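You operate a simulated robot arm through the tools that you are given. There is no shell and no other tool. Be economical: measure what you need, move in short steps, check, and stop when the job is done.

The job below is to be done with a simulated robot arm. You get a single attempt, and the scene is never put back.

TASK
Empty the peel out of the green lunch box and wipe the crumbs out.
Fine: peel in the green bowl, cloth back, lid left open to air.

It is judged by the outcome, as a careful person would: the job done as asked, and still so three seconds after it is handed in. It fails if anything else is knocked over, pushed out of place, dropped, spilled or broken. Lids that push on must go on centred and level and be pressed home; caps that screw on are set level and turned clockwise until they are tight. Flat cloth is picked up by pressing the open fingertips on it (5 to 10 N) and closing them slowly along it; thin cloth reads only 2 to 8 mm in the jaws.

THE ROBOT
A 6-joint arm with a two-finger parallel gripper, fixed in place. Base frame: the origin is at the foot of the arm, x ahead of it, y to its left, z up; the work surface is at about z = 75. Lengths are in cm, angles in degrees, forces in N, time in s.
With the tool pointing down near the work surface it reaches from about 18 to 64 cm from the base axis. Its first joint turns from -66.0 to 66.0 degrees. Payload 2.7 kg.
The tool frame sits at the grasp point between the pads (the TCP): z along the fingers, y along the line on which they close. The tips reach 2.3 cm beyond it. The gripper opens to 9.4 cm. The fingers are 3.8 cm wide and 1 cm thick; the gripper's body (5.4 by 9.6 cm) begins 3.9 cm behind the TCP.
Orientation is that of the tool frame in the base frame, as a unit quaternion [w, x, y, z]. With the fingers straight down and closing along the base's y, the tool's x points along the base's -x, its y along +y and its z along -z.

THE INTERFACE
- The arm moves only by the tool arm_command. Its argument "increments" is one flat list of numbers, 7 for each row, row after row: the shift along the tool's x, y, z in units of 250 mm (1.0 is 250 mm), then the turn, a rotation vector about the tool's x, y, z in units of 60 degrees (1.0 is 60 degrees), then the closure, from 0 (fully open) to 1 (shut). In form: [tx, ty, tz, ax, ay, az, claw, tx, ty, tz, ax, ay, az, claw, ...]. A call has 1 to 12 rows; each row is the pose to reach, as a shift and turn from the pose commanded when the call began, along the tool's axes at that moment. A call with a number of a shift or a turn outside -1 to 1 is refused whole. Rows are played at 5 a second. More than 5 cm and 8.6 degrees between two rows, or a gripper value outside its range, and nothing of the call is played. A pose out of reach is approached as far as the arm can. The call stops where the force on the tool passes 90 N (or 10 N more than at its start, if that is more) or the arm is blocked; 0.2 s more then pass. The fingers move at their own pace (about 4.5 cm/s each) and stop on an object; they squeeze with about 21 N. The grip force told is the motor's: it shows also when the fingers shut on nothing. Time passes only in rows, and 0.2 s behind the last, so rows that repeat a pose let the fingers close. The reply holds the time, the measured pose of the TCP, the force on the tool along the base axes, the opening and the grip force, in the units named above and with some noise.
- Cameras (640 x 400 px; columns grow to the right, rows downward): "scene" is fixed at [5.71, -41.97, 140.39]; the picture's right is [0.89, -0.45, 0.00], its down [-0.25, -0.51, -0.82] and it looks along [0.37, 0.74, -0.57] (base axes); focal length 325 px, centre (320, 200). "wrist" rides on the gripper at [8.6, 1.6, -7.4] in the tool frame; the picture's right is [-0.18, 0.98, 0.00], its down [-0.58, -0.11, -0.81] and it looks along [-0.79, -0.15, 0.59] (tool axes); focal length 243 px, centre (320, 200). There is no depth. A picture from a camera that has moved, and an enlarged one, comes with that camera's place and axes in the base frame and with its lens.
- capture(camera): a new picture of that camera. No time passes.
- inspect(camera, box): a new picture of the part [left, top, right, bottom] of that camera's present view, enlarged. No time passes.
- hand_in(): hands the job in; it is judged then, once.

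Go step by step. Nothing tells you positions but the pictures and the camera data: compare them with the known pose of the tool, close in by small moves and look again before you grip or let go. The budget is 120 turns and 84 pictures, counting those below and the enlarged ones. Unless the task says otherwise, let go and move clear before handing in, and close with one line.

The tools are called after "Request:" by a JSON object that holds its "fn" and its "kwargs". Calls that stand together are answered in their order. arm_command: Moves the arm, as the interface text tells. Its arguments: {"type":"object","properties":{"increments":{"type":"array","items":{"type":"number"}}},"required":["increments"]} The other tools are called the same way: capture (camera) takes a picture; inspect (camera, box) takes an enlarged picture of a part of a camera's view; hand_in () hands the job in.

At the start:

```text
time_s: 0.0
ee_pos: [35.09, 2.05, 111.35]
ee_rot: [0.0, 0.0, 1.0, 0.0]
contact_force: [-0.1, -0.6, 0.4]
opening: 9.41
grasp_force: 0.0
```

scene: 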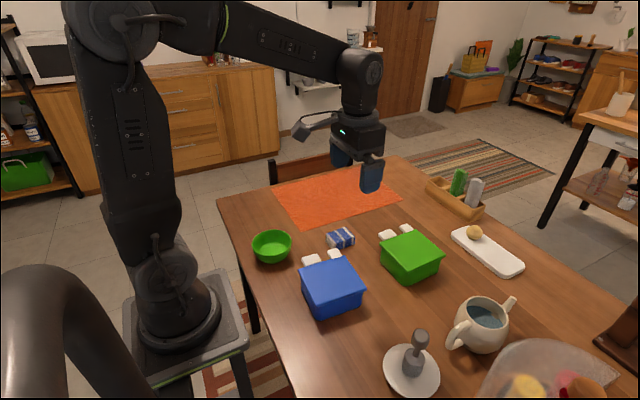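
wrist: 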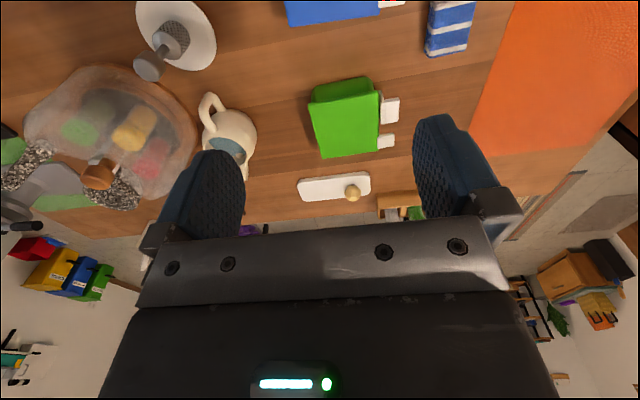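

I see a green bowl, a blue and a green lunch box with white clips, and a folded striped cloth between them. I'll look closer before moving.

Request:
{"fn": "inspect", "kwargs": {"camera": "scene", "box": [360, 210, 460, 290]}}

Request:
{"fn": "inspect", "kwargs": {"camera": "scene", "box": [240, 210, 380, 320]}}

Request:
{"fn": "inspect", "kwargs": {"camera": "wrist", "box": [260, 0, 500, 210]}}

```text
5.00 times, centred on (410, 250) of scene
camera zoom: at [5.71, -41.97, 140.39], right [0.89, -0.45, 0.0], down [-0.25, -0.51, -0.82], along [0.37, 0.74, -0.57], focal length 1624 px, centre (-130, -50)
```

zoom: 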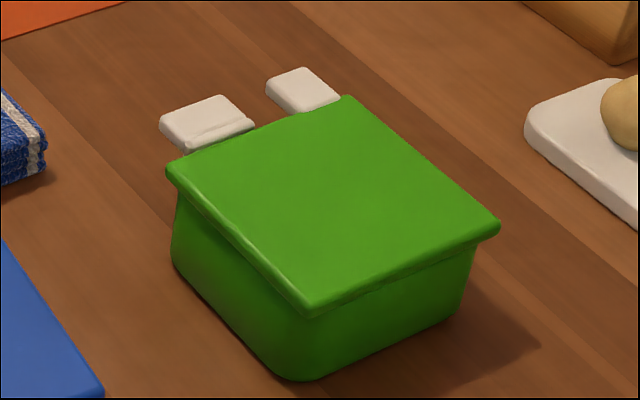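

```text
3.64 times, centred on (310, 265) of scene
camera zoom: at [5.71, -41.97, 140.39], right [0.89, -0.45, 0.0], down [-0.25, -0.51, -0.82], along [0.37, 0.74, -0.57], focal length 1181 px, centre (356, -36)
```

zoom: 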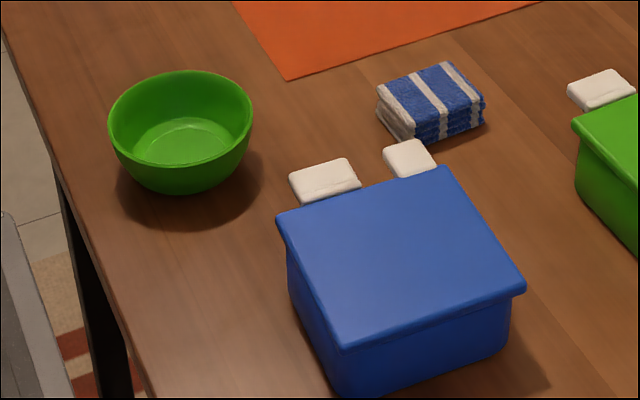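

```text
1.90 times, centred on (380, 105) of wrist
camera zoom: at [26.45, 3.68, 118.75], right [0.18, 0.98, 0.0], down [0.58, -0.11, 0.81], along [0.79, -0.15, -0.59], focal length 462 px, centre (206, 381)
```

zoom: 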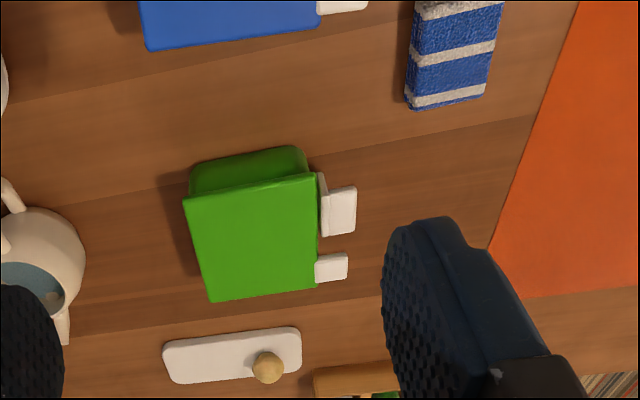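

The green box lid is about x 48–61, y −3–8.5, top at z≈82, with two white tabs on the +y side. I'll move the wrist camera closer to see the tabs and the cloth.

Request:
{"fn": "arm_command", "kwargs": {"increments": [-0.056, 0.096, 0.115, 0, 0, 0, 0, -0.112, 0.192, 0.23, 0, 0, 0, 0, -0.168, 0.288, 0.345, 0, 0, 0, 0, -0.224, 0.384, 0.46, 0, 0, 0, 0, -0.28, 0.48, 0.576, 0, 0, 0, 0]}}

Request:
{"fn": "capture", "kwargs": {"camera": "wrist"}}

Request:
{"fn": "inspect", "kwargs": {"camera": "wrist", "box": [180, 0, 420, 150]}}

```text
time_s: 1.2
ee_pos: [42.24, 14.48, 96.86]
ee_rot: [0.0, -0.001, 1.0, 0.0]
contact_force: [0.2, -0.4, -0.1]
opening: 9.39
grasp_force: 0.1
```

```text
78 pictures are left
camera wrist: at [33.55, 15.9, 104.22], right [0.18, 0.98, 0.0], down [0.58, -0.11, 0.81], along [0.79, -0.15, -0.59], focal length 243 px, centre (320, 200)
```

wrist: 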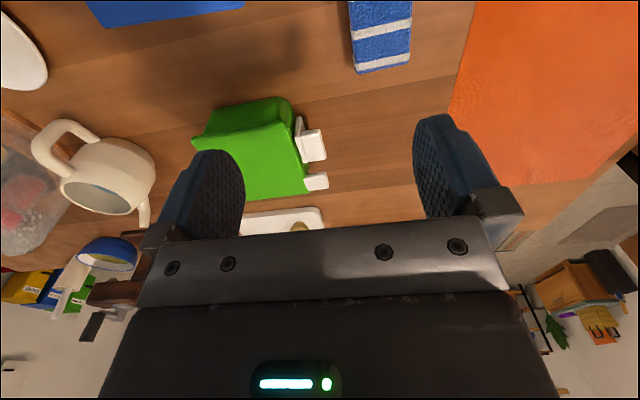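

```text
2.67 times, centred on (300, 75) of wrist
camera zoom: at [33.55, 15.9, 104.22], right [0.18, 0.98, 0.0], down [0.58, -0.11, 0.81], along [0.79, -0.15, -0.59], focal length 647 px, centre (373, 533)
```

zoom: 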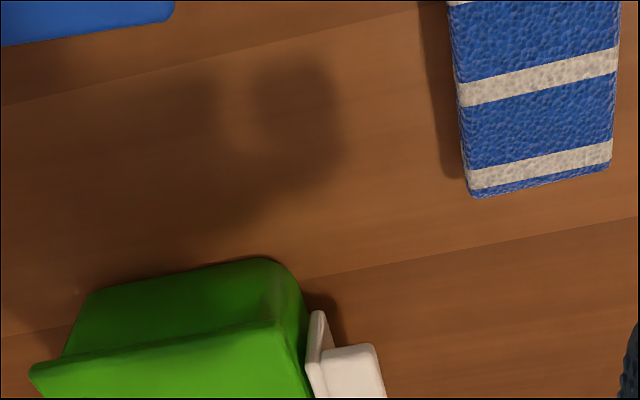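

The near tab seems to have an upright part and a horizontal part. I'll enlarge it.

Request:
{"fn": "inspect", "kwargs": {"camera": "wrist", "box": [270, 105, 350, 205]}}

Request:
{"fn": "inspect", "kwargs": {"camera": "scene", "box": [375, 220, 425, 250]}}

```text
4.00 times, centred on (310, 155) of wrist
camera zoom: at [33.55, 15.9, 104.22], right [0.18, 0.98, 0.0], down [0.58, -0.11, 0.81], along [0.79, -0.15, -0.59], focal length 970 px, centre (360, 380)
```

zoom: 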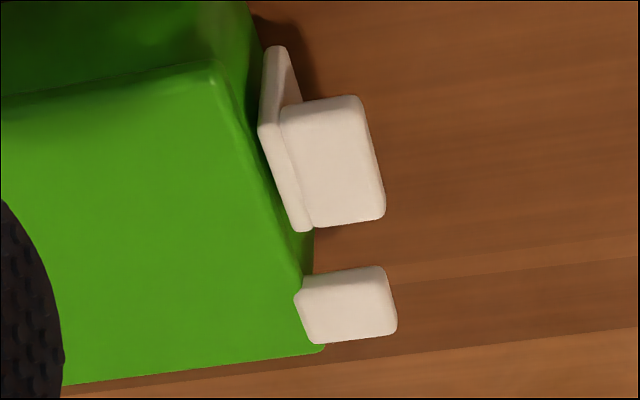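

```text
12.80 times, centred on (400, 235) of scene
camera zoom: at [5.71, -41.97, 140.39], right [0.89, -0.45, 0.0], down [-0.25, -0.51, -0.82], along [0.37, 0.74, -0.57], focal length 4157 px, centre (-704, -248)
```

zoom: 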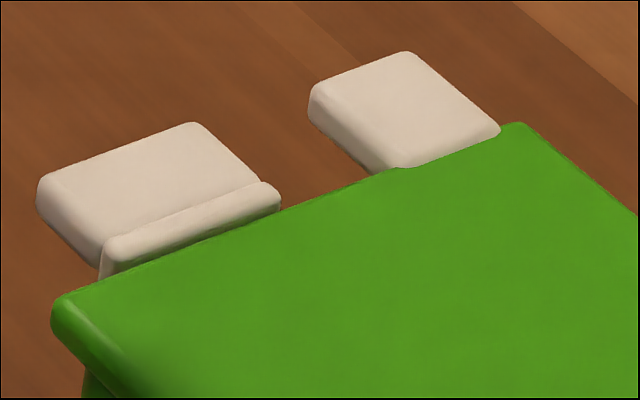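

The near tab is a latch (an upright plate with a finger lip); the far one is a fixed lift tab on the lid. I'll swing the wrist round to view this side from +y.

Request:
{"fn": "arm_command", "kwargs": {"increments": [-0.05, 0.04, 0.01, 0, 0, 0.125, 0, -0.1, 0.08, 0.02, 0, 0, 0.25, 0, -0.15, 0.11, 0.03, 0, 0, 0.375, 0, -0.2, 0.15, 0.04, 0, 0, 0.5, 0, -0.25, 0.19, 0.05, 0, 0, 0.625, 0, -0.3, 0.22, 0.06, 0, 0, 0.75, 0, -0.35, 0.26, 0.07, 0, 0, 0.875, 0, -0.4, 0.3, 0.08, 0, 0, 1.0, 0]}}

Request:
{"fn": "arm_command", "kwargs": {"increments": [0, 0, 0, 0, 0, 0.125, 0, 0, 0, 0, 0, 0, 0.25, 0, 0, 0, 0, 0, 0, 0.375, 0, 0, 0, 0, 0, 0, 0.5, 0]}}

Request:
{"fn": "capture", "kwargs": {"camera": "wrist"}}

```text
time_s: 3.0
ee_pos: [52.15, 21.71, 94.9]
ee_rot: [0.0, 0.501, 0.866, -0.001]
contact_force: [0.5, 0.0, 0.0]
opening: 9.39
grasp_force: 0.1
```

```text
time_s: 4.0
ee_pos: [52.01, 21.69, 94.86]
ee_rot: [0.0, 0.708, 0.707, 0.0]
contact_force: [0.0, -0.4, 0.8]
opening: 9.39
grasp_force: 0.1
```

```text
74 pictures are left
camera wrist: at [53.67, 30.22, 102.36], right [0.98, -0.19, 0.0], down [-0.11, -0.58, 0.81], along [-0.15, -0.79, -0.59], focal length 243 px, centre (320, 200)
```

wrist: 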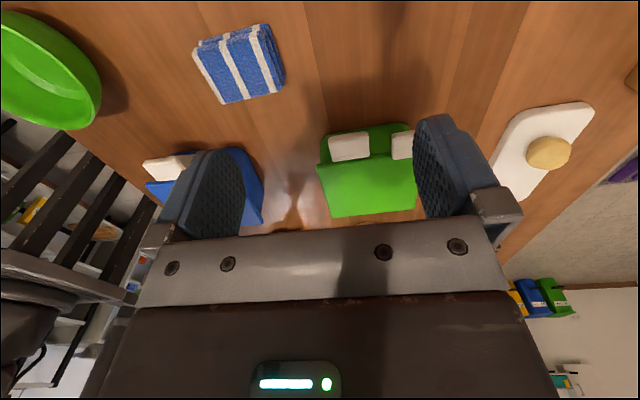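

Request:
{"fn": "inspect", "kwargs": {"camera": "wrist", "box": [310, 110, 430, 225]}}

```text
3.48 times, centred on (370, 168) of wrist
camera zoom: at [53.67, 30.22, 102.36], right [0.98, -0.19, 0.0], down [-0.11, -0.58, 0.81], along [-0.15, -0.79, -0.59], focal length 844 px, centre (146, 313)
```

zoom: 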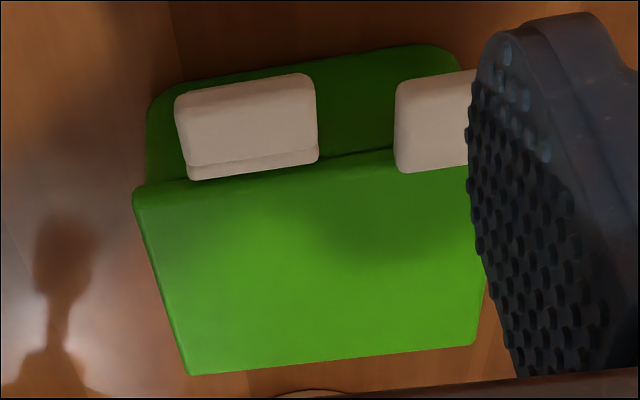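

Triangulation gives the lid top z≈81, lid x 49.2–61.5, y −2.4–9.2; the latch is at x 51.2–55.6 with its lip out to y≈12.7. I'll close the fingers and hover over the latch lip, then press gently to test which way it releases.

Request:
{"fn": "arm_command", "kwargs": {"increments": [-0.09, 0.014, 0.1, 0, 0, 0, 1, -0.18, 0.028, 0.2, 0, 0, 0, 1, -0.27, 0.042, 0.3, 0, 0, 0, 1, -0.364, 0.056, 0.38, 0, 0, 0, 1, -0.364, 0.056, 0.38, 0, 0, 0, 1]}}

Request:
{"fn": "capture", "kwargs": {"camera": "wrist"}}

Request:
{"fn": "inspect", "kwargs": {"camera": "scene", "box": [350, 180, 450, 280]}}

```text
time_s: 5.2
ee_pos: [53.68, 12.59, 85.51]
ee_rot: [0.0, 0.707, 0.707, 0.0]
contact_force: [0.2, 0.2, 0.3]
opening: 0.0
grasp_force: 13.1
```

```text
72 pictures are left
camera wrist: at [55.27, 21.11, 92.8], right [0.98, -0.18, 0.0], down [-0.11, -0.58, 0.81], along [-0.15, -0.79, -0.59], focal length 243 px, centre (320, 200)
```

wrist: 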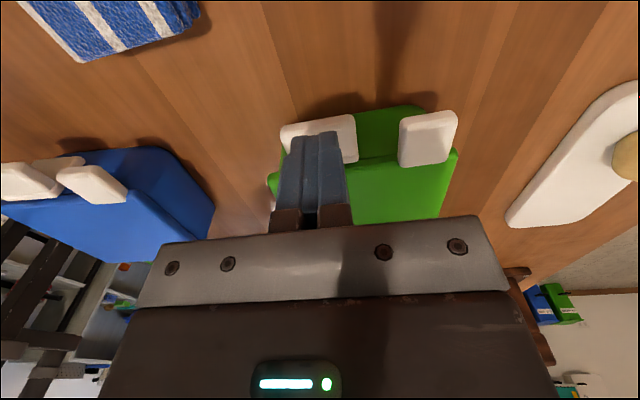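

```text
4.00 times, centred on (400, 230) of scene
camera zoom: at [5.71, -41.97, 140.39], right [0.89, -0.45, 0.0], down [-0.25, -0.51, -0.82], along [0.37, 0.74, -0.57], focal length 1299 px, centre (0, 80)
```

zoom: 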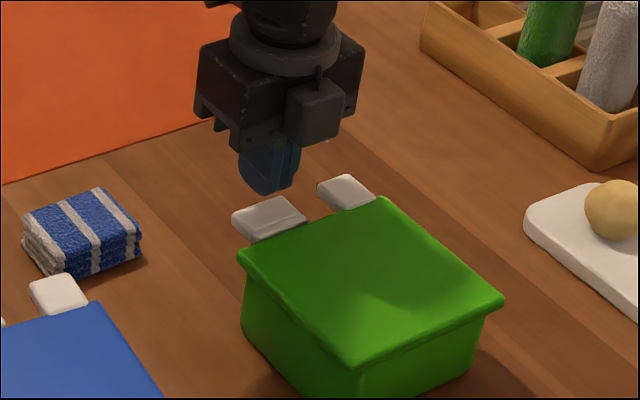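

The closed tips hover over the latch lip. I'll descend in small steps and watch the force.

Request:
{"fn": "arm_command", "kwargs": {"increments": [0, 0, 0.04, 0, 0, 0, 1, 0, 0, 0.08, 0, 0, 0, 1]}}

Request:
{"fn": "arm_command", "kwargs": {"increments": [0, 0, 0.012, 0, 0, 0, 1, 0, 0, 0.024, 0, 0, 0, 1]}}

```text
time_s: 5.8
ee_pos: [53.8, 12.95, 83.84]
ee_rot: [0.002, 0.706, 0.708, 0.004]
contact_force: [-10.7, 6.1, 31.5]
opening: 0.02
grasp_force: 21.1
```

```text
time_s: 6.4
ee_pos: [53.8, 12.94, 83.77]
ee_rot: [0.003, 0.707, 0.708, 0.007]
contact_force: [-25.8, 17.9, 67.3]
opening: 0.04
grasp_force: 21.2
```

Pressing down meets a rigid stop, so the latch doesn't open downward. I'm backing off right away; it must lift up and out from the lip instead.

Request:
{"fn": "arm_command", "kwargs": {"increments": [0, 0, -0.08, 0, 0, 0, 1, 0, 0, -0.14, 0, 0, 0, 1, 0.02, 0, -0.2, 0, 0, 0, 1]}}

Request:
{"fn": "inspect", "kwargs": {"camera": "scene", "box": [350, 180, 450, 280]}}

Request:
{"fn": "inspect", "kwargs": {"camera": "wrist", "box": [250, 90, 480, 230]}}

```text
time_s: 7.2
ee_pos: [53.53, 13.15, 87.8]
ee_rot: [0.0, 0.707, 0.707, 0.0]
contact_force: [0.1, 0.1, 0.2]
opening: 0.01
grasp_force: 20.6
```

```text
4.00 times, centred on (400, 230) of scene
camera zoom: at [5.71, -41.97, 140.39], right [0.89, -0.45, 0.0], down [-0.25, -0.51, -0.82], along [0.37, 0.74, -0.57], focal length 1299 px, centre (0, 80)
```

zoom: 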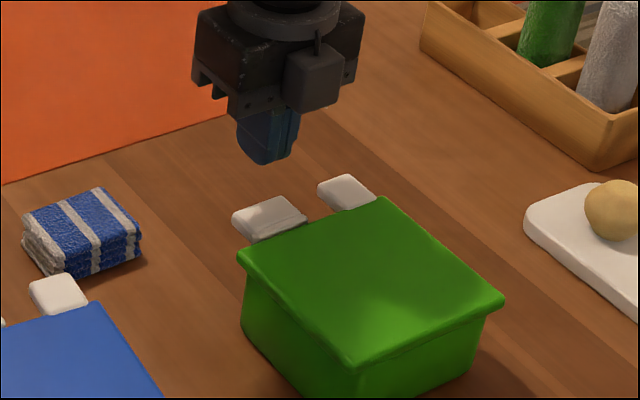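

```text
2.78 times, centred on (365, 160) of wrist
camera zoom: at [55.19, 21.6, 95.14], right [0.98, -0.18, 0.0], down [-0.11, -0.58, 0.81], along [-0.15, -0.79, -0.59], focal length 675 px, centre (195, 311)
```

zoom: 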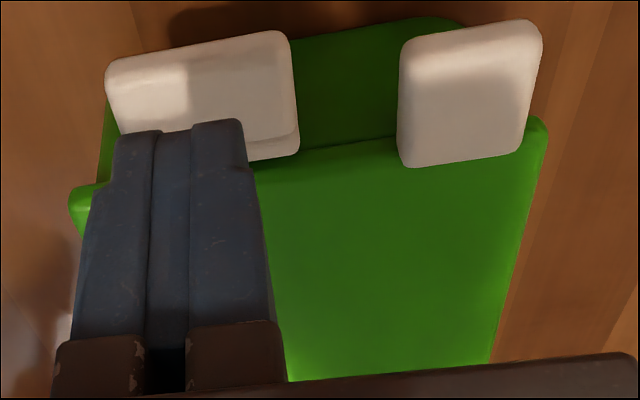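

The box didn't move. I'll straddle the latch lip (x 51.4–55.6) with the fingers open 6 cm, then pinch it and lift it up on its top hinge.

Request:
{"fn": "arm_command", "kwargs": {"increments": [-0.038, 0, 0, 0, 0, 0, 0.36, -0.038, 0, 0, 0, 0, 0, 0.36, -0.038, 0, 0, 0, 0, 0, 0.36, -0.038, 0, 0, 0, 0, 0, 0.36, -0.038, 0, 0.1, 0, 0, 0, 0.36]}}

Request:
{"fn": "inspect", "kwargs": {"camera": "wrist", "box": [200, 60, 480, 230]}}

```text
time_s: 8.4
ee_pos: [53.62, 12.1, 85.37]
ee_rot: [0.0, 0.707, 0.707, 0.001]
contact_force: [0.7, 1.0, -0.6]
opening: 6.02
grasp_force: 0.0
```

```text
2.29 times, centred on (340, 145) of wrist
camera zoom: at [55.2, 20.59, 92.76], right [0.98, -0.18, 0.0], down [-0.11, -0.58, 0.81], along [-0.15, -0.79, -0.59], focal length 555 px, centre (274, 326)
```

zoom: 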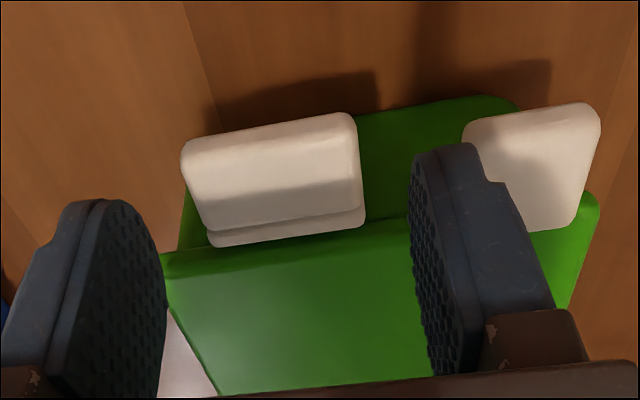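

Request:
{"fn": "arm_command", "kwargs": {"increments": [0, -0.007, 0.0, 0, 0, 0, 0.415, 0, -0.007, 0.04, 0, 0, 0, 0.415, 0, -0.007, 0.08, 0, 0, 0, 0.415, 0, -0.007, 0.12, 0, 0, 0, 0.415]}}

Request:
{"fn": "inspect", "kwargs": {"camera": "wrist", "box": [200, 60, 480, 230]}}

```text
time_s: 9.4
ee_pos: [53.38, 12.13, 82.19]
ee_rot: [0.0, 0.707, 0.707, -0.001]
contact_force: [-0.1, 0.4, -0.3]
opening: 5.5
grasp_force: 0.2
```

```text
2.29 times, centred on (340, 145) of wrist
camera zoom: at [54.98, 20.62, 89.73], right [0.98, -0.18, 0.0], down [-0.11, -0.58, 0.81], along [-0.15, -0.79, -0.59], focal length 555 px, centre (274, 326)
```

zoom: 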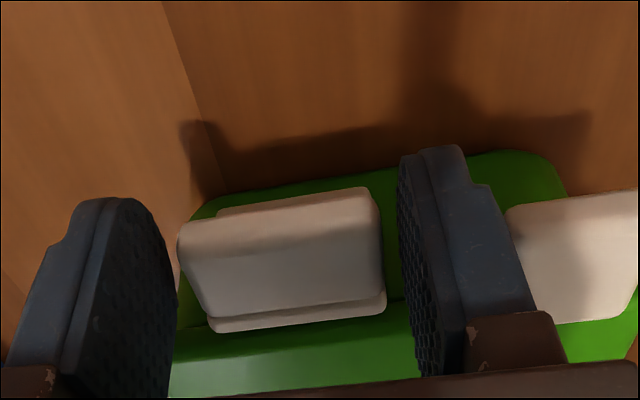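

The fingers straddle the lip with clearance. Closing.

Request:
{"fn": "arm_command", "kwargs": {"increments": [0, 0, 0, 0, 0, 0, 0.5, 0, 0, 0, 0, 0, 0, 0.6, 0, 0, 0, 0, 0, 0, 0.7, 0, 0, 0, 0, 0, 0, 0.7]}}

```text
time_s: 10.4
ee_pos: [53.4, 12.09, 82.36]
ee_rot: [-0.001, 0.707, 0.707, 0.0]
contact_force: [3.0, 0.6, 0.4]
opening: 4.48
grasp_force: 20.7
```

The lip is gripped at 4.5 cm. I'll lift it a little and check the force.

Request:
{"fn": "arm_command", "kwargs": {"increments": [0, 0, -0.012, 0, 0, 0, 0.75, 0, 0, -0.024, 0, 0, 0, 0.75, 0, 0, -0.036, 0, 0, 0, 0.75]}}

Request:
{"fn": "inspect", "kwargs": {"camera": "wrist", "box": [200, 60, 480, 230]}}

```text
time_s: 11.2
ee_pos: [53.37, 12.01, 83.26]
ee_rot: [0.0, 0.707, 0.707, 0.0]
contact_force: [1.1, -1.3, -3.6]
opening: 4.47
grasp_force: 21.1
```

```text
2.29 times, centred on (340, 145) of wrist
camera zoom: at [54.97, 20.61, 90.64], right [0.98, -0.18, 0.0], down [-0.11, -0.58, 0.81], along [-0.15, -0.79, -0.59], focal length 555 px, centre (274, 326)
```

zoom: 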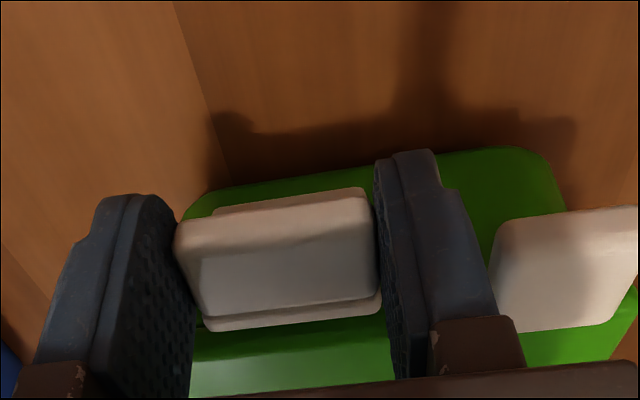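

The lip came up with only 3.6 N, so it hinges at the top. I'll continue along the arc.

Request:
{"fn": "arm_command", "kwargs": {"increments": [-0.008, 0, -0.019, 0, 0, 0, 0.75, -0.024, 0, -0.038, 0, 0, 0, 0.75, -0.04, 0, -0.052, 0, 0, 0, 0.75]}}

Request:
{"fn": "inspect", "kwargs": {"camera": "wrist", "box": [200, 60, 480, 230]}}

Request:
{"fn": "inspect", "kwargs": {"camera": "scene", "box": [350, 180, 450, 280]}}

```text
time_s: 12.0
ee_pos: [53.33, 11.29, 84.52]
ee_rot: [0.0, 0.707, 0.707, 0.0]
contact_force: [-0.4, 1.5, -3.4]
opening: 4.5
grasp_force: 20.7
```

```text
2.29 times, centred on (340, 145) of wrist
camera zoom: at [54.93, 19.69, 91.96], right [0.98, -0.18, 0.0], down [-0.11, -0.58, 0.81], along [-0.15, -0.79, -0.59], focal length 555 px, centre (274, 326)
```

zoom: 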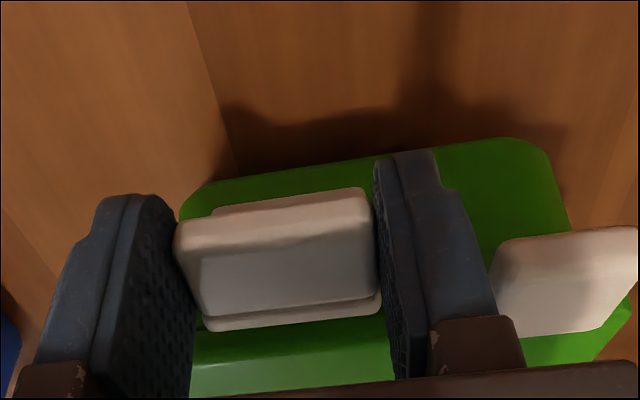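

```text
4.00 times, centred on (400, 230) of scene
camera zoom: at [5.71, -41.97, 140.39], right [0.89, -0.45, 0.0], down [-0.25, -0.51, -0.82], along [0.37, 0.74, -0.57], focal length 1299 px, centre (0, 80)
```

zoom: 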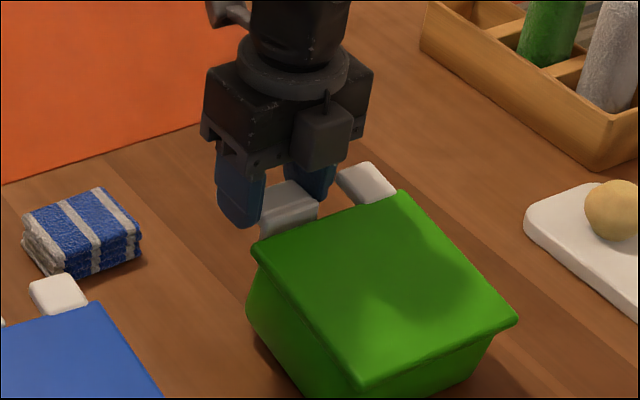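

The whole box is tilting up, though the lip stays level with the gripper, so the latch does pivot somewhat. I'll reverse exactly along my path to set the box back down.

Request:
{"fn": "arm_command", "kwargs": {"increments": [0.016, 0, 0.014, 0, 0, 0, 0.75, 0.032, 0, 0.033, 0, 0, 0, 0.75, 0.04, 0, 0.052, 0, 0, 0, 0.75, 0.04, 0, 0.066, 0, 0, 0, 0.75, 0.04, 0, 0.086, 0, 0, 0, 0.75]}}

Request:
{"fn": "inspect", "kwargs": {"camera": "wrist", "box": [200, 60, 480, 230]}}

Request:
{"fn": "inspect", "kwargs": {"camera": "scene", "box": [350, 180, 450, 280]}}

```text
time_s: 13.2
ee_pos: [53.24, 12.0, 82.34]
ee_rot: [0.0, 0.707, 0.707, 0.0]
contact_force: [0.2, 2.5, -2.6]
opening: 4.47
grasp_force: 20.8
```

```text
2.29 times, centred on (340, 145) of wrist
camera zoom: at [54.92, 20.55, 89.79], right [0.98, -0.18, 0.0], down [-0.11, -0.58, 0.81], along [-0.15, -0.79, -0.59], focal length 555 px, centre (274, 326)
```

zoom: 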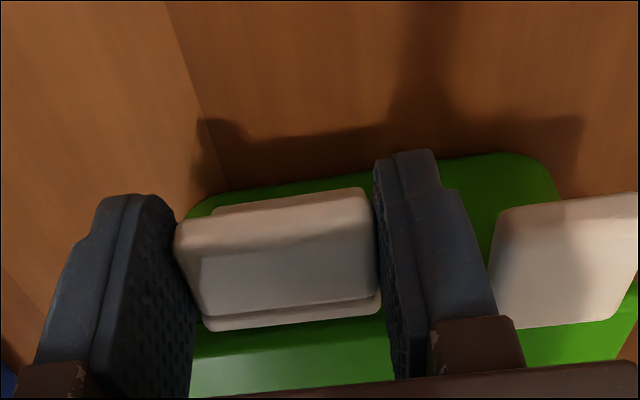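

```text
4.00 times, centred on (400, 230) of scene
camera zoom: at [5.72, -41.97, 140.39], right [0.89, -0.45, 0.0], down [-0.25, -0.51, -0.82], along [0.37, 0.74, -0.57], focal length 1299 px, centre (0, 80)
```

zoom: 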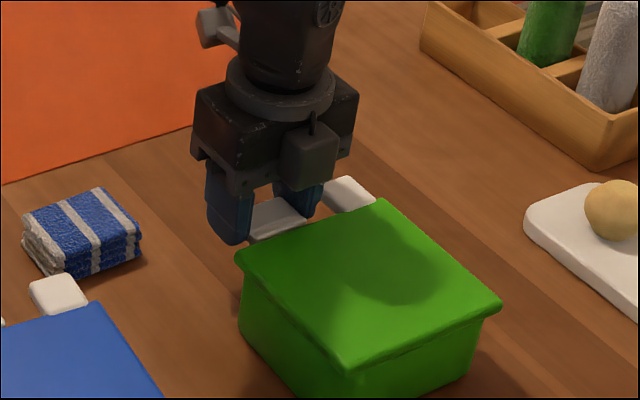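

The box is back where it was. Now I'll turn the tool with the latch about its top hinge so the grip itself rotates the lip upward.

Request:
{"fn": "arm_command", "kwargs": {"increments": [-0.003, 0, -0.007, 0, 0.067, 0, 0.75, -0.007, 0, -0.014, 0, 0.1333, 0, 0.75, -0.011, 0, -0.021, 0, 0.2, 0, 0.75, -0.0156, 0, -0.027, 0, 0.2667, 0, 0.75]}}

Request:
{"fn": "inspect", "kwargs": {"camera": "wrist", "box": [200, 60, 480, 230]}}

Request:
{"fn": "inspect", "kwargs": {"camera": "scene", "box": [350, 180, 450, 280]}}

```text
time_s: 14.2
ee_pos: [53.26, 11.75, 83.14]
ee_rot: [-0.099, 0.7, 0.7, 0.099]
contact_force: [-1.7, -0.8, 1.5]
opening: 4.47
grasp_force: 20.9
```

```text
2.29 times, centred on (340, 145) of wrist
camera zoom: at [54.95, 17.82, 92.64], right [0.98, -0.18, -0.05], down [-0.11, -0.78, 0.61], along [-0.15, -0.6, -0.79], focal length 555 px, centre (274, 326)
```

zoom: 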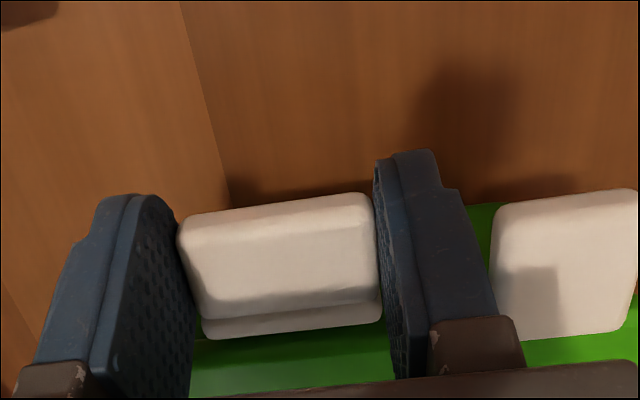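

```text
4.00 times, centred on (400, 230) of scene
camera zoom: at [5.7, -41.97, 140.39], right [0.89, -0.45, 0.0], down [-0.25, -0.51, -0.82], along [0.37, 0.74, -0.57], focal length 1299 px, centre (0, 80)
```

zoom: 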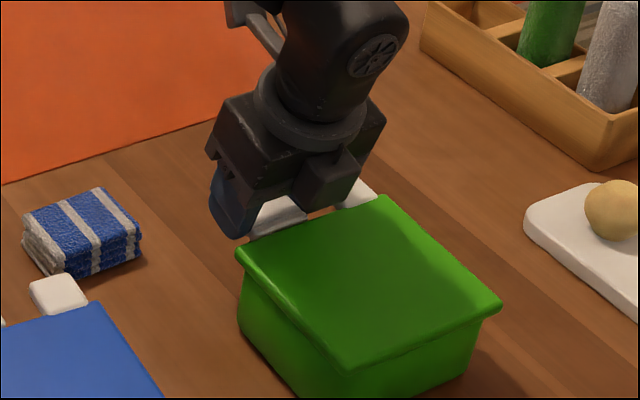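

The lip slipped in the pads rather than turning up, so I need a true side view of the latch mechanism. I'll release, back off and look at it from a low angle.

Request:
{"fn": "arm_command", "kwargs": {"increments": [0, 0, 0, 0, 0, 0, 0.41, 0, 0, 0, 0, 0, 0, 0.41, 0, 0, -0.1, 0, 0, 0, 0.41, 0.02, 0, -0.2, 0, 0, 0, 0.3, 0.12, 0.02, -0.22, 0, -0.13, 0, 0, 0.24, 0.04, -0.22, 0, -0.2667, 0, 0, 0.36, 0.06, -0.21, 0, -0.4, 0, 0, 0.46, 0.08, -0.19, 0, -0.53, 0, 0, 0.5, 0.08, -0.17, 0, -0.66, 0, 0, 0.5, 0.08, -0.16, 0, -0.78, 0, 0]}}

Request:
{"fn": "capture", "kwargs": {"camera": "wrist"}}

```text
time_s: 16.4
ee_pos: [55.36, 22.71, 90.52]
ee_rot: [0.189, 0.682, 0.68, -0.189]
contact_force: [0.5, -0.4, 0.0]
opening: 9.38
grasp_force: 0.0
```

```text
59 pictures are left
camera wrist: at [56.97, 33.82, 92.42], right [0.98, -0.16, 0.1], down [-0.11, -0.08, 0.99], along [-0.15, -0.98, -0.1], focal length 243 px, centre (320, 200)
```

wrist: 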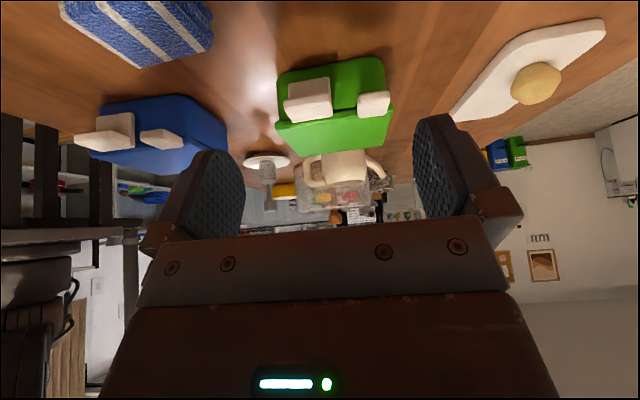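

Request:
{"fn": "inspect", "kwargs": {"camera": "wrist", "box": [265, 45, 405, 165]}}

Request:
{"fn": "inspect", "kwargs": {"camera": "wrist", "box": [65, 80, 235, 185]}}

```text
3.33 times, centred on (335, 105) of wrist
camera zoom: at [56.97, 33.82, 92.42], right [0.98, -0.16, 0.1], down [-0.11, -0.08, 0.99], along [-0.15, -0.98, -0.1], focal length 809 px, centre (270, 517)
```

zoom: 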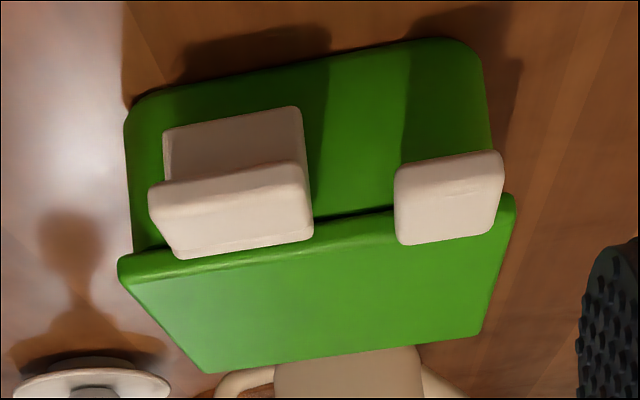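

```text
3.76 times, centred on (150, 132) of wrist
camera zoom: at [56.97, 33.82, 92.42], right [0.98, -0.16, 0.1], down [-0.11, -0.08, 0.99], along [-0.15, -0.98, -0.1], focal length 913 px, centre (960, 454)
```

zoom: 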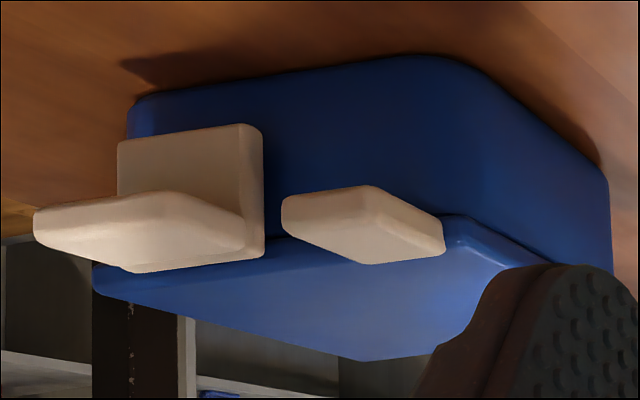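

The latch is an L: upright plate with a lip at its top. I'll repeat the press test gently and photograph under load to see which way it moves.

Request:
{"fn": "arm_command", "kwargs": {"increments": [-0.06, -0.018, 0.088, 0, 0.13, 0, 1, -0.12, -0.037, 0.177, 0, 0.26, 0, 1, -0.18, -0.055, 0.265, 0, 0.39, 0, 1, -0.24, -0.074, 0.354, 0, 0.517, 0, 1, -0.24, -0.074, 0.354, 0, 0.517, 0, 1]}}

Request:
{"fn": "inspect", "kwargs": {"camera": "wrist", "box": [240, 90, 480, 230]}}

```text
time_s: 17.6
ee_pos: [53.39, 13.18, 85.85]
ee_rot: [-0.002, 0.707, 0.707, 0.004]
contact_force: [-1.0, -0.3, 0.0]
opening: 0.02
grasp_force: 13.7
```

```text
2.67 times, centred on (360, 160) of wrist
camera zoom: at [55.04, 21.69, 93.31], right [0.98, -0.18, 0.0], down [-0.11, -0.59, 0.8], along [-0.15, -0.79, -0.6], focal length 647 px, centre (213, 307)
```

zoom: 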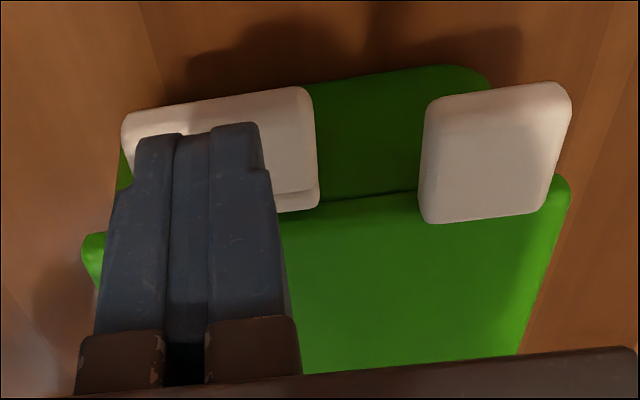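

Request:
{"fn": "arm_command", "kwargs": {"increments": [0, 0, 0.035, 0, 0, 0, 1, 0, 0, 0.07, 0, 0, 0, 1]}}

Request:
{"fn": "arm_command", "kwargs": {"increments": [0, 0, 0.014, 0, 0, 0, 1]}}

Request:
{"fn": "inspect", "kwargs": {"camera": "wrist", "box": [240, 90, 480, 230]}}

```text
time_s: 18.2
ee_pos: [53.5, 13.16, 84.14]
ee_rot: [-0.002, 0.707, 0.707, 0.001]
contact_force: [0.7, 0.7, -0.4]
opening: 0.0
grasp_force: 21.1
```

```text
time_s: 18.6
ee_pos: [53.52, 13.13, 83.95]
ee_rot: [-0.001, 0.707, 0.707, 0.002]
contact_force: [-3.2, 0.1, 7.8]
opening: 0.02
grasp_force: 21.1
```

```text
2.67 times, centred on (360, 160) of wrist
camera zoom: at [55.09, 21.56, 91.36], right [0.98, -0.18, 0.0], down [-0.11, -0.58, 0.8], along [-0.15, -0.79, -0.59], focal length 647 px, centre (213, 307)
```

zoom: 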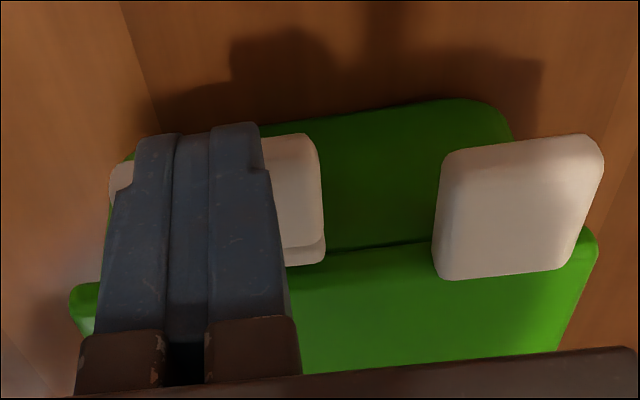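

Pressing straight down is rigid, but during the lift the latch swung outward relative to the lid. So it hinges at the bottom, and my straight push jammed by friction. I'll grip the lip and swing it outward and down about its lower edge.

Request:
{"fn": "arm_command", "kwargs": {"increments": [0, 0, -0.08, 0, 0, 0, 1, -0.02, -0.005, -0.08, 0, 0, 0, 0.415, -0.042, -0.005, -0.08, 0, 0, 0, 0.415, -0.042, -0.005, -0.08, 0, 0, 0, 0.415, -0.042, -0.005, -0.04, 0, 0, 0, 0.415, -0.042, -0.005, 0.01, 0, 0, 0, 0.415, -0.042, -0.005, 0.058, 0, 0, 0, 0.415, -0.042, -0.005, 0.058, 0, 0, 0, 0.5, -0.042, -0.005, 0.058, 0, 0, 0, 0.6, -0.042, -0.005, 0.058, 0, 0, 0, 0.7, -0.042, -0.005, 0.058, 0, 0, 0, 0.75]}}

Request:
{"fn": "inspect", "kwargs": {"camera": "wrist", "box": [200, 60, 480, 230]}}

```text
time_s: 21.0
ee_pos: [53.35, 11.95, 82.3]
ee_rot: [-0.002, 0.707, 0.707, 0.001]
contact_force: [0.3, 0.5, 1.1]
opening: 4.49
grasp_force: 21.3
```

```text
2.29 times, centred on (340, 145) of wrist
camera zoom: at [54.95, 20.52, 89.8], right [0.98, -0.18, 0.0], down [-0.11, -0.58, 0.8], along [-0.15, -0.79, -0.59], focal length 555 px, centre (274, 326)
```

zoom: 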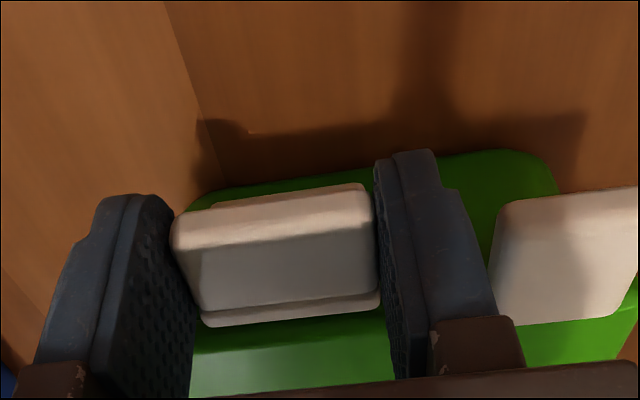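

Request:
{"fn": "arm_command", "kwargs": {"increments": [0.0136, 0, 0.0084, 0, -0.083, 0, 0.75, 0.0264, 0, 0.0176, 0, -0.1667, 0, 0.75]}}

Request:
{"fn": "inspect", "kwargs": {"camera": "wrist", "box": [200, 60, 480, 230]}}

Request:
{"fn": "inspect", "kwargs": {"camera": "scene", "box": [350, 180, 450, 280]}}

```text
time_s: 21.6
ee_pos: [53.28, 12.77, 81.95]
ee_rot: [0.061, 0.704, 0.705, -0.06]
contact_force: [-2.6, 4.6, 4.1]
opening: 4.5
grasp_force: 21.3
```

```text
2.29 times, centred on (340, 145) of wrist
camera zoom: at [55.04, 22.38, 87.78], right [0.98, -0.18, 0.03], down [-0.11, -0.44, 0.89], along [-0.15, -0.88, -0.45], focal length 555 px, centre (274, 326)
```

zoom: 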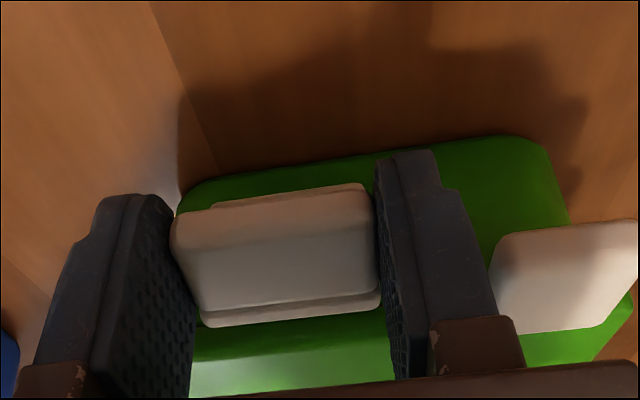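

```text
4.00 times, centred on (400, 230) of scene
camera zoom: at [5.7, -41.96, 140.39], right [0.89, -0.45, 0.0], down [-0.25, -0.51, -0.82], along [0.37, 0.74, -0.57], focal length 1299 px, centre (0, 80)
```

zoom: 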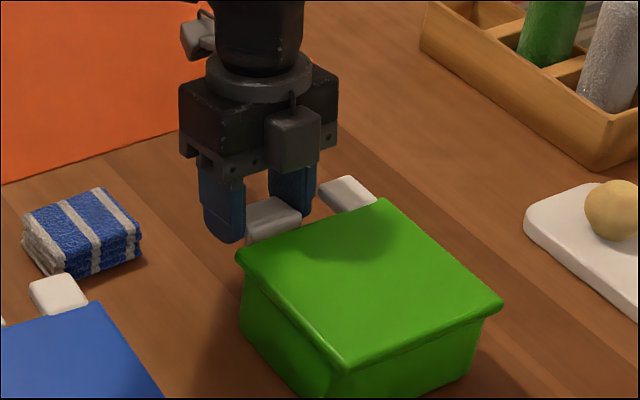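

The latch follows the gripper and the box stays put — it swings outward. Continuing the arc.

Request:
{"fn": "arm_command", "kwargs": {"increments": [0.0134, 0, 0.008, 0, -0.083, 0, 0.75, 0.0267, 0, 0.0176, 0, -0.1667, 0, 0.75, 0.038, 0, 0.028, 0, -0.25, 0, 0.75, 0.0493, 0, 0.04, 0, -0.333, 0, 0.75, 0.059, 0, 0.0525, 0, -0.417, 0, 0.75, 0.0684, 0, 0.0655, 0, -0.5, 0, 0.75]}}

Request:
{"fn": "inspect", "kwargs": {"camera": "wrist", "box": [200, 60, 480, 230]}}

Request:
{"fn": "inspect", "kwargs": {"camera": "scene", "box": [350, 180, 450, 280]}}

```text
time_s: 23.0
ee_pos: [53.47, 14.11, 79.86]
ee_rot: [0.242, 0.664, 0.665, -0.241]
contact_force: [0.5, 5.7, 7.2]
opening: 4.48
grasp_force: 21.2
```

```text
2.29 times, centred on (340, 145) of wrist
camera zoom: at [54.99, 25.28, 80.01], right [0.98, -0.14, 0.12], down [-0.11, 0.07, 0.99], along [-0.15, -0.99, 0.05], focal length 555 px, centre (274, 326)
```

zoom: 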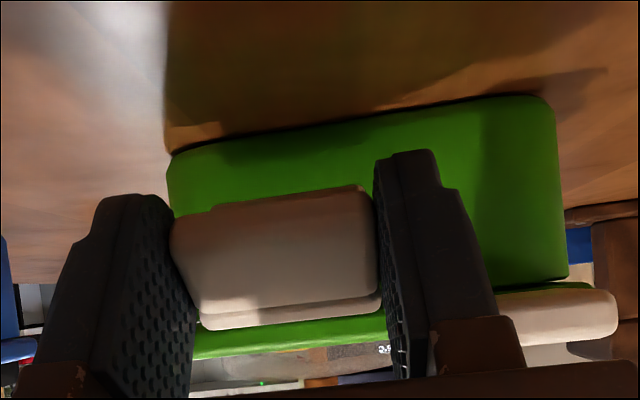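

```text
4.00 times, centred on (400, 230) of scene
camera zoom: at [5.7, -41.96, 140.39], right [0.89, -0.45, 0.0], down [-0.25, -0.51, -0.82], along [0.37, 0.74, -0.57], focal length 1299 px, centre (0, 80)
```

zoom: 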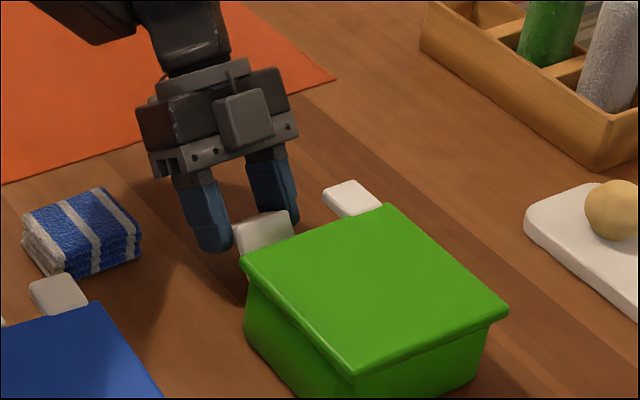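

The latch is swung out about 40°. I'll release it, back off and see if it stays open.

Request:
{"fn": "arm_command", "kwargs": {"increments": [0, 0, 0, 0, 0, 0, 0.42, 0, 0, 0, 0, 0, 0, 0.42, 0, 0, -0.1, 0, 0, 0, 0.42, 0, 0, -0.2, 0, 0, 0, 0.42, 0, 0, -0.3, 0, 0, 0, 0.3, -0.05, 0, -0.4, 0, 0.1, 0, 0.2]}}

Request:
{"fn": "inspect", "kwargs": {"camera": "wrist", "box": [220, 30, 440, 190]}}

Request:
{"fn": "inspect", "kwargs": {"camera": "scene", "box": [350, 180, 450, 280]}}

```text
time_s: 24.4
ee_pos: [53.37, 19.48, 88.47]
ee_rot: [0.206, 0.677, 0.676, -0.206]
contact_force: [-0.3, 0.0, 0.2]
opening: 7.53
grasp_force: 0.0
```

```text
2.50 times, centred on (330, 110) of wrist
camera zoom: at [54.91, 30.68, 89.75], right [0.98, -0.15, 0.1], down [-0.11, -0.04, 0.99], along [-0.15, -0.99, -0.05], focal length 606 px, centre (295, 425)
```

zoom: 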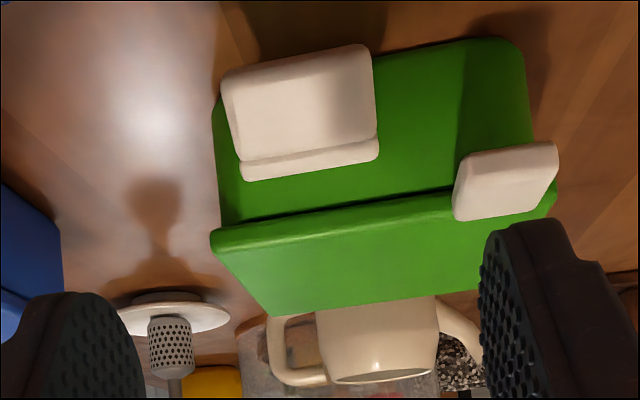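

```text
4.00 times, centred on (400, 230) of scene
camera zoom: at [5.71, -41.97, 140.39], right [0.89, -0.45, 0.0], down [-0.25, -0.51, -0.82], along [0.37, 0.74, -0.57], focal length 1299 px, centre (0, 80)
```

zoom: 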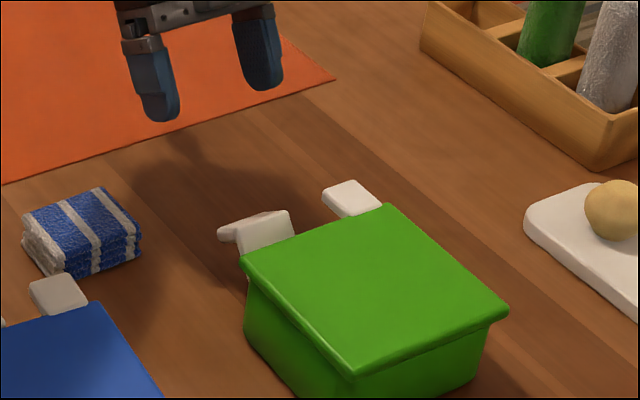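

The latch stays open, lying down against the side. The lid tab is now at about x 58.2–61.3, y 8.5–11.5, z≈81; I'll move over it with fingers along x.

Request:
{"fn": "arm_command", "kwargs": {"increments": [-0.03, 0.03, -0.04, 0, 0.11, 0, 0.3, -0.08, 0.1, 0.02, 0, 0.22, 0, 0.47, -0.13, 0.16, 0.1, 0, 0.34, 0, 0.47, -0.18, 0.21, 0.17, 0, 0.45, 0, 0.47, -0.238, 0.253, 0.256, 0, 0.565, 0, 0.47]}}

Request:
{"fn": "inspect", "kwargs": {"camera": "wrist", "box": [200, 60, 480, 230]}}

Request:
{"fn": "inspect", "kwargs": {"camera": "scene", "box": [350, 180, 450, 280]}}

```text
time_s: 25.6
ee_pos: [59.71, 10.84, 86.36]
ee_rot: [0.0, 0.706, 0.708, 0.002]
contact_force: [0.0, 0.8, 0.6]
opening: 4.97
grasp_force: 0.1
```

```text
2.29 times, centred on (340, 145) of wrist
camera zoom: at [61.35, 19.35, 93.87], right [0.98, -0.18, 0.0], down [-0.11, -0.58, 0.8], along [-0.15, -0.79, -0.59], focal length 555 px, centre (274, 326)
```

zoom: 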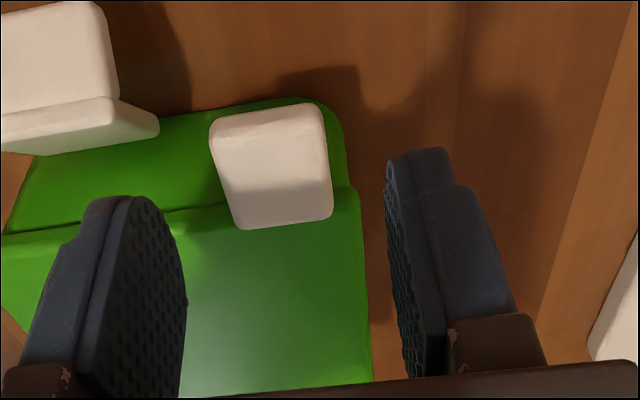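

```text
4.00 times, centred on (400, 230) of scene
camera zoom: at [5.71, -41.97, 140.39], right [0.89, -0.45, 0.0], down [-0.25, -0.51, -0.82], along [0.37, 0.74, -0.57], focal length 1299 px, centre (0, 80)
```

zoom: 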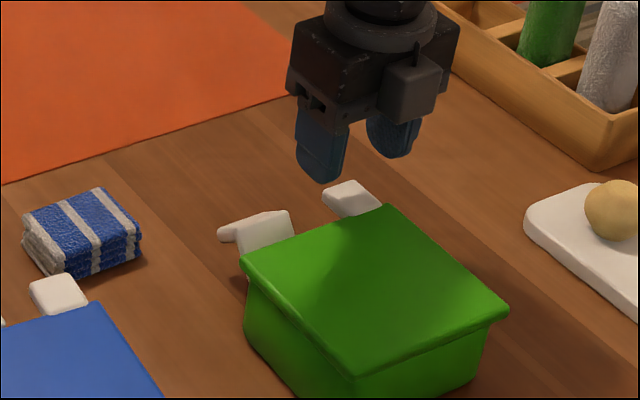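

Tab spans x 58.0–61.1 and its outer edge is at y 11.3. Descending astride it and gripping.

Request:
{"fn": "arm_command", "kwargs": {"increments": [0.004, -0.006, 0.06, 0, 0, 0, 0.47, 0.004, -0.006, 0.12, 0, 0, 0, 0.47, 0.004, -0.006, 0.174, 0, 0, 0, 0.47, 0.004, -0.006, 0.174, 0, 0, 0, 0.6, 0.004, -0.006, 0.174, 0, 0, 0, 0.7, 0.004, -0.006, 0.174, 0, 0, 0, 0.8, 0.004, -0.006, 0.174, 0, 0, 0, 0.8]}}

Request:
{"fn": "inspect", "kwargs": {"camera": "wrist", "box": [200, 60, 480, 230]}}

```text
time_s: 27.2
ee_pos: [59.51, 11.11, 82.16]
ee_rot: [0.0, 0.708, 0.706, 0.001]
contact_force: [2.6, 0.1, -0.7]
opening: 2.98
grasp_force: 21.7
```

```text
2.29 times, centred on (340, 145) of wrist
camera zoom: at [61.1, 19.58, 89.54], right [0.98, -0.18, 0.0], down [-0.11, -0.58, 0.8], along [-0.15, -0.79, -0.59], focal length 555 px, centre (274, 326)
```

zoom: 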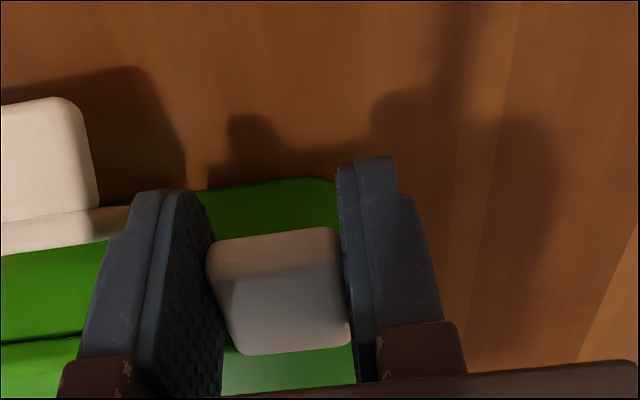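

Tab is gripped (3 cm). I'll raise it about 10° around the far-side hinge, turning the tool with it, and check.

Request:
{"fn": "arm_command", "kwargs": {"increments": [-0.004, 0, -0.024, 0, 0.042, 0, 0.85, -0.009, 0, -0.049, 0, 0.083, 0, 0.85, -0.015, 0, -0.073, 0, 0.125, 0, 0.85, -0.0216, 0, -0.097, 0, 0.1667, 0, 0.85]}}

Request:
{"fn": "inspect", "kwargs": {"camera": "scene", "box": [350, 180, 450, 280]}}

```text
time_s: 28.2
ee_pos: [59.44, 10.52, 84.44]
ee_rot: [-0.062, 0.704, 0.705, 0.063]
contact_force: [-0.6, 1.7, 0.7]
opening: 2.99
grasp_force: 21.0
```

```text
4.00 times, centred on (400, 230) of scene
camera zoom: at [5.71, -41.96, 140.39], right [0.89, -0.45, 0.0], down [-0.25, -0.51, -0.82], along [0.37, 0.74, -0.57], focal length 1299 px, centre (0, 80)
```

zoom: 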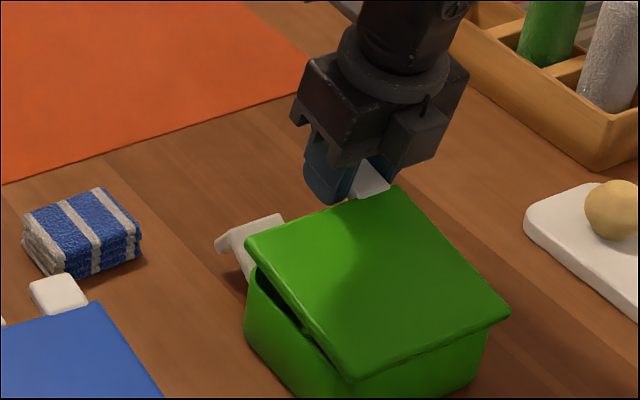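

The lid opens cleanly and the box stays put. Continuing the arc.

Request:
{"fn": "arm_command", "kwargs": {"increments": [-0.0157, 0, -0.0779, 0, 0.1333, 0, 0.85, -0.0421, 0, -0.1525, 0, 0.2667, 0, 0.85, -0.0788, 0, -0.2232, 0, 0.4, 0, 0.85, -0.1251, 0, -0.2878, 0, 0.5333, 0, 0.85]}}

Request:
{"fn": "inspect", "kwargs": {"camera": "scene", "box": [340, 130, 500, 290]}}

```text
time_s: 29.2
ee_pos: [59.57, 6.09, 91.15]
ee_rot: [-0.254, 0.659, 0.659, 0.257]
contact_force: [-0.4, 3.4, 7.6]
opening: 2.96
grasp_force: 21.2
```

```text
2.50 times, centred on (420, 210) of scene
camera zoom: at [5.7, -41.96, 140.39], right [0.89, -0.45, 0.0], down [-0.25, -0.51, -0.82], along [0.37, 0.74, -0.57], focal length 812 px, centre (70, 175)
```

zoom: 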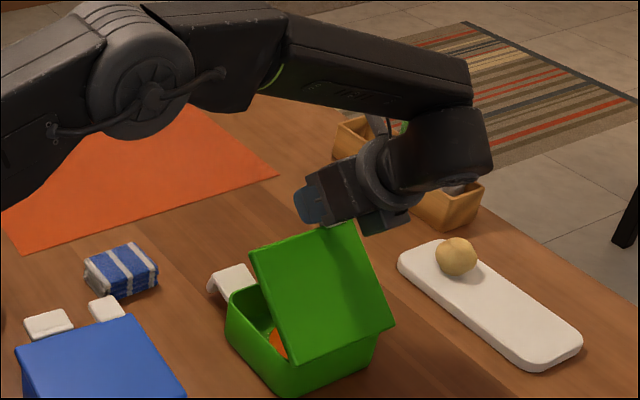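

Request:
{"fn": "arm_command", "kwargs": {"increments": [-0.0104, 0, -0.0793, 0, 0.1333, 0, 0.85, -0.0373, 0, -0.1546, 0, 0.2667, 0, 0.85, -0.0741, 0, -0.2255, 0, 0.4, 0, 0.85, -0.1206, 0, -0.291, 0, 0.5333, 0, 0.85]}}

Request:
{"fn": "inspect", "kwargs": {"camera": "scene", "box": [340, 130, 540, 330]}}

```text
time_s: 30.2
ee_pos: [59.59, -0.97, 94.4]
ee_rot: [-0.427, 0.563, 0.565, 0.427]
contact_force: [-3.5, 5.3, 11.2]
opening: 2.95
grasp_force: 20.9
```

```text
2.00 times, centred on (440, 230) of scene
camera zoom: at [5.68, -41.95, 140.39], right [0.89, -0.45, 0.0], down [-0.25, -0.51, -0.82], along [0.37, 0.74, -0.57], focal length 650 px, centre (80, 140)
```

zoom: 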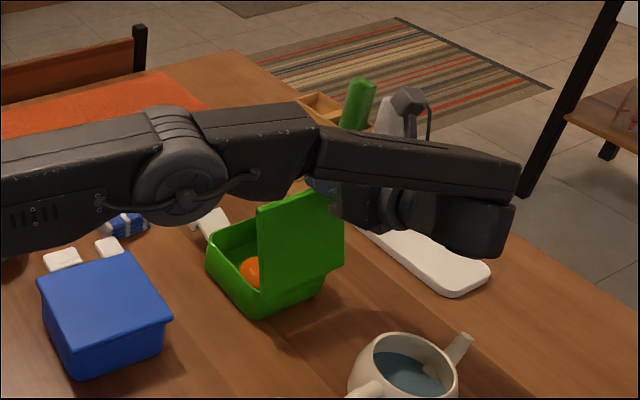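

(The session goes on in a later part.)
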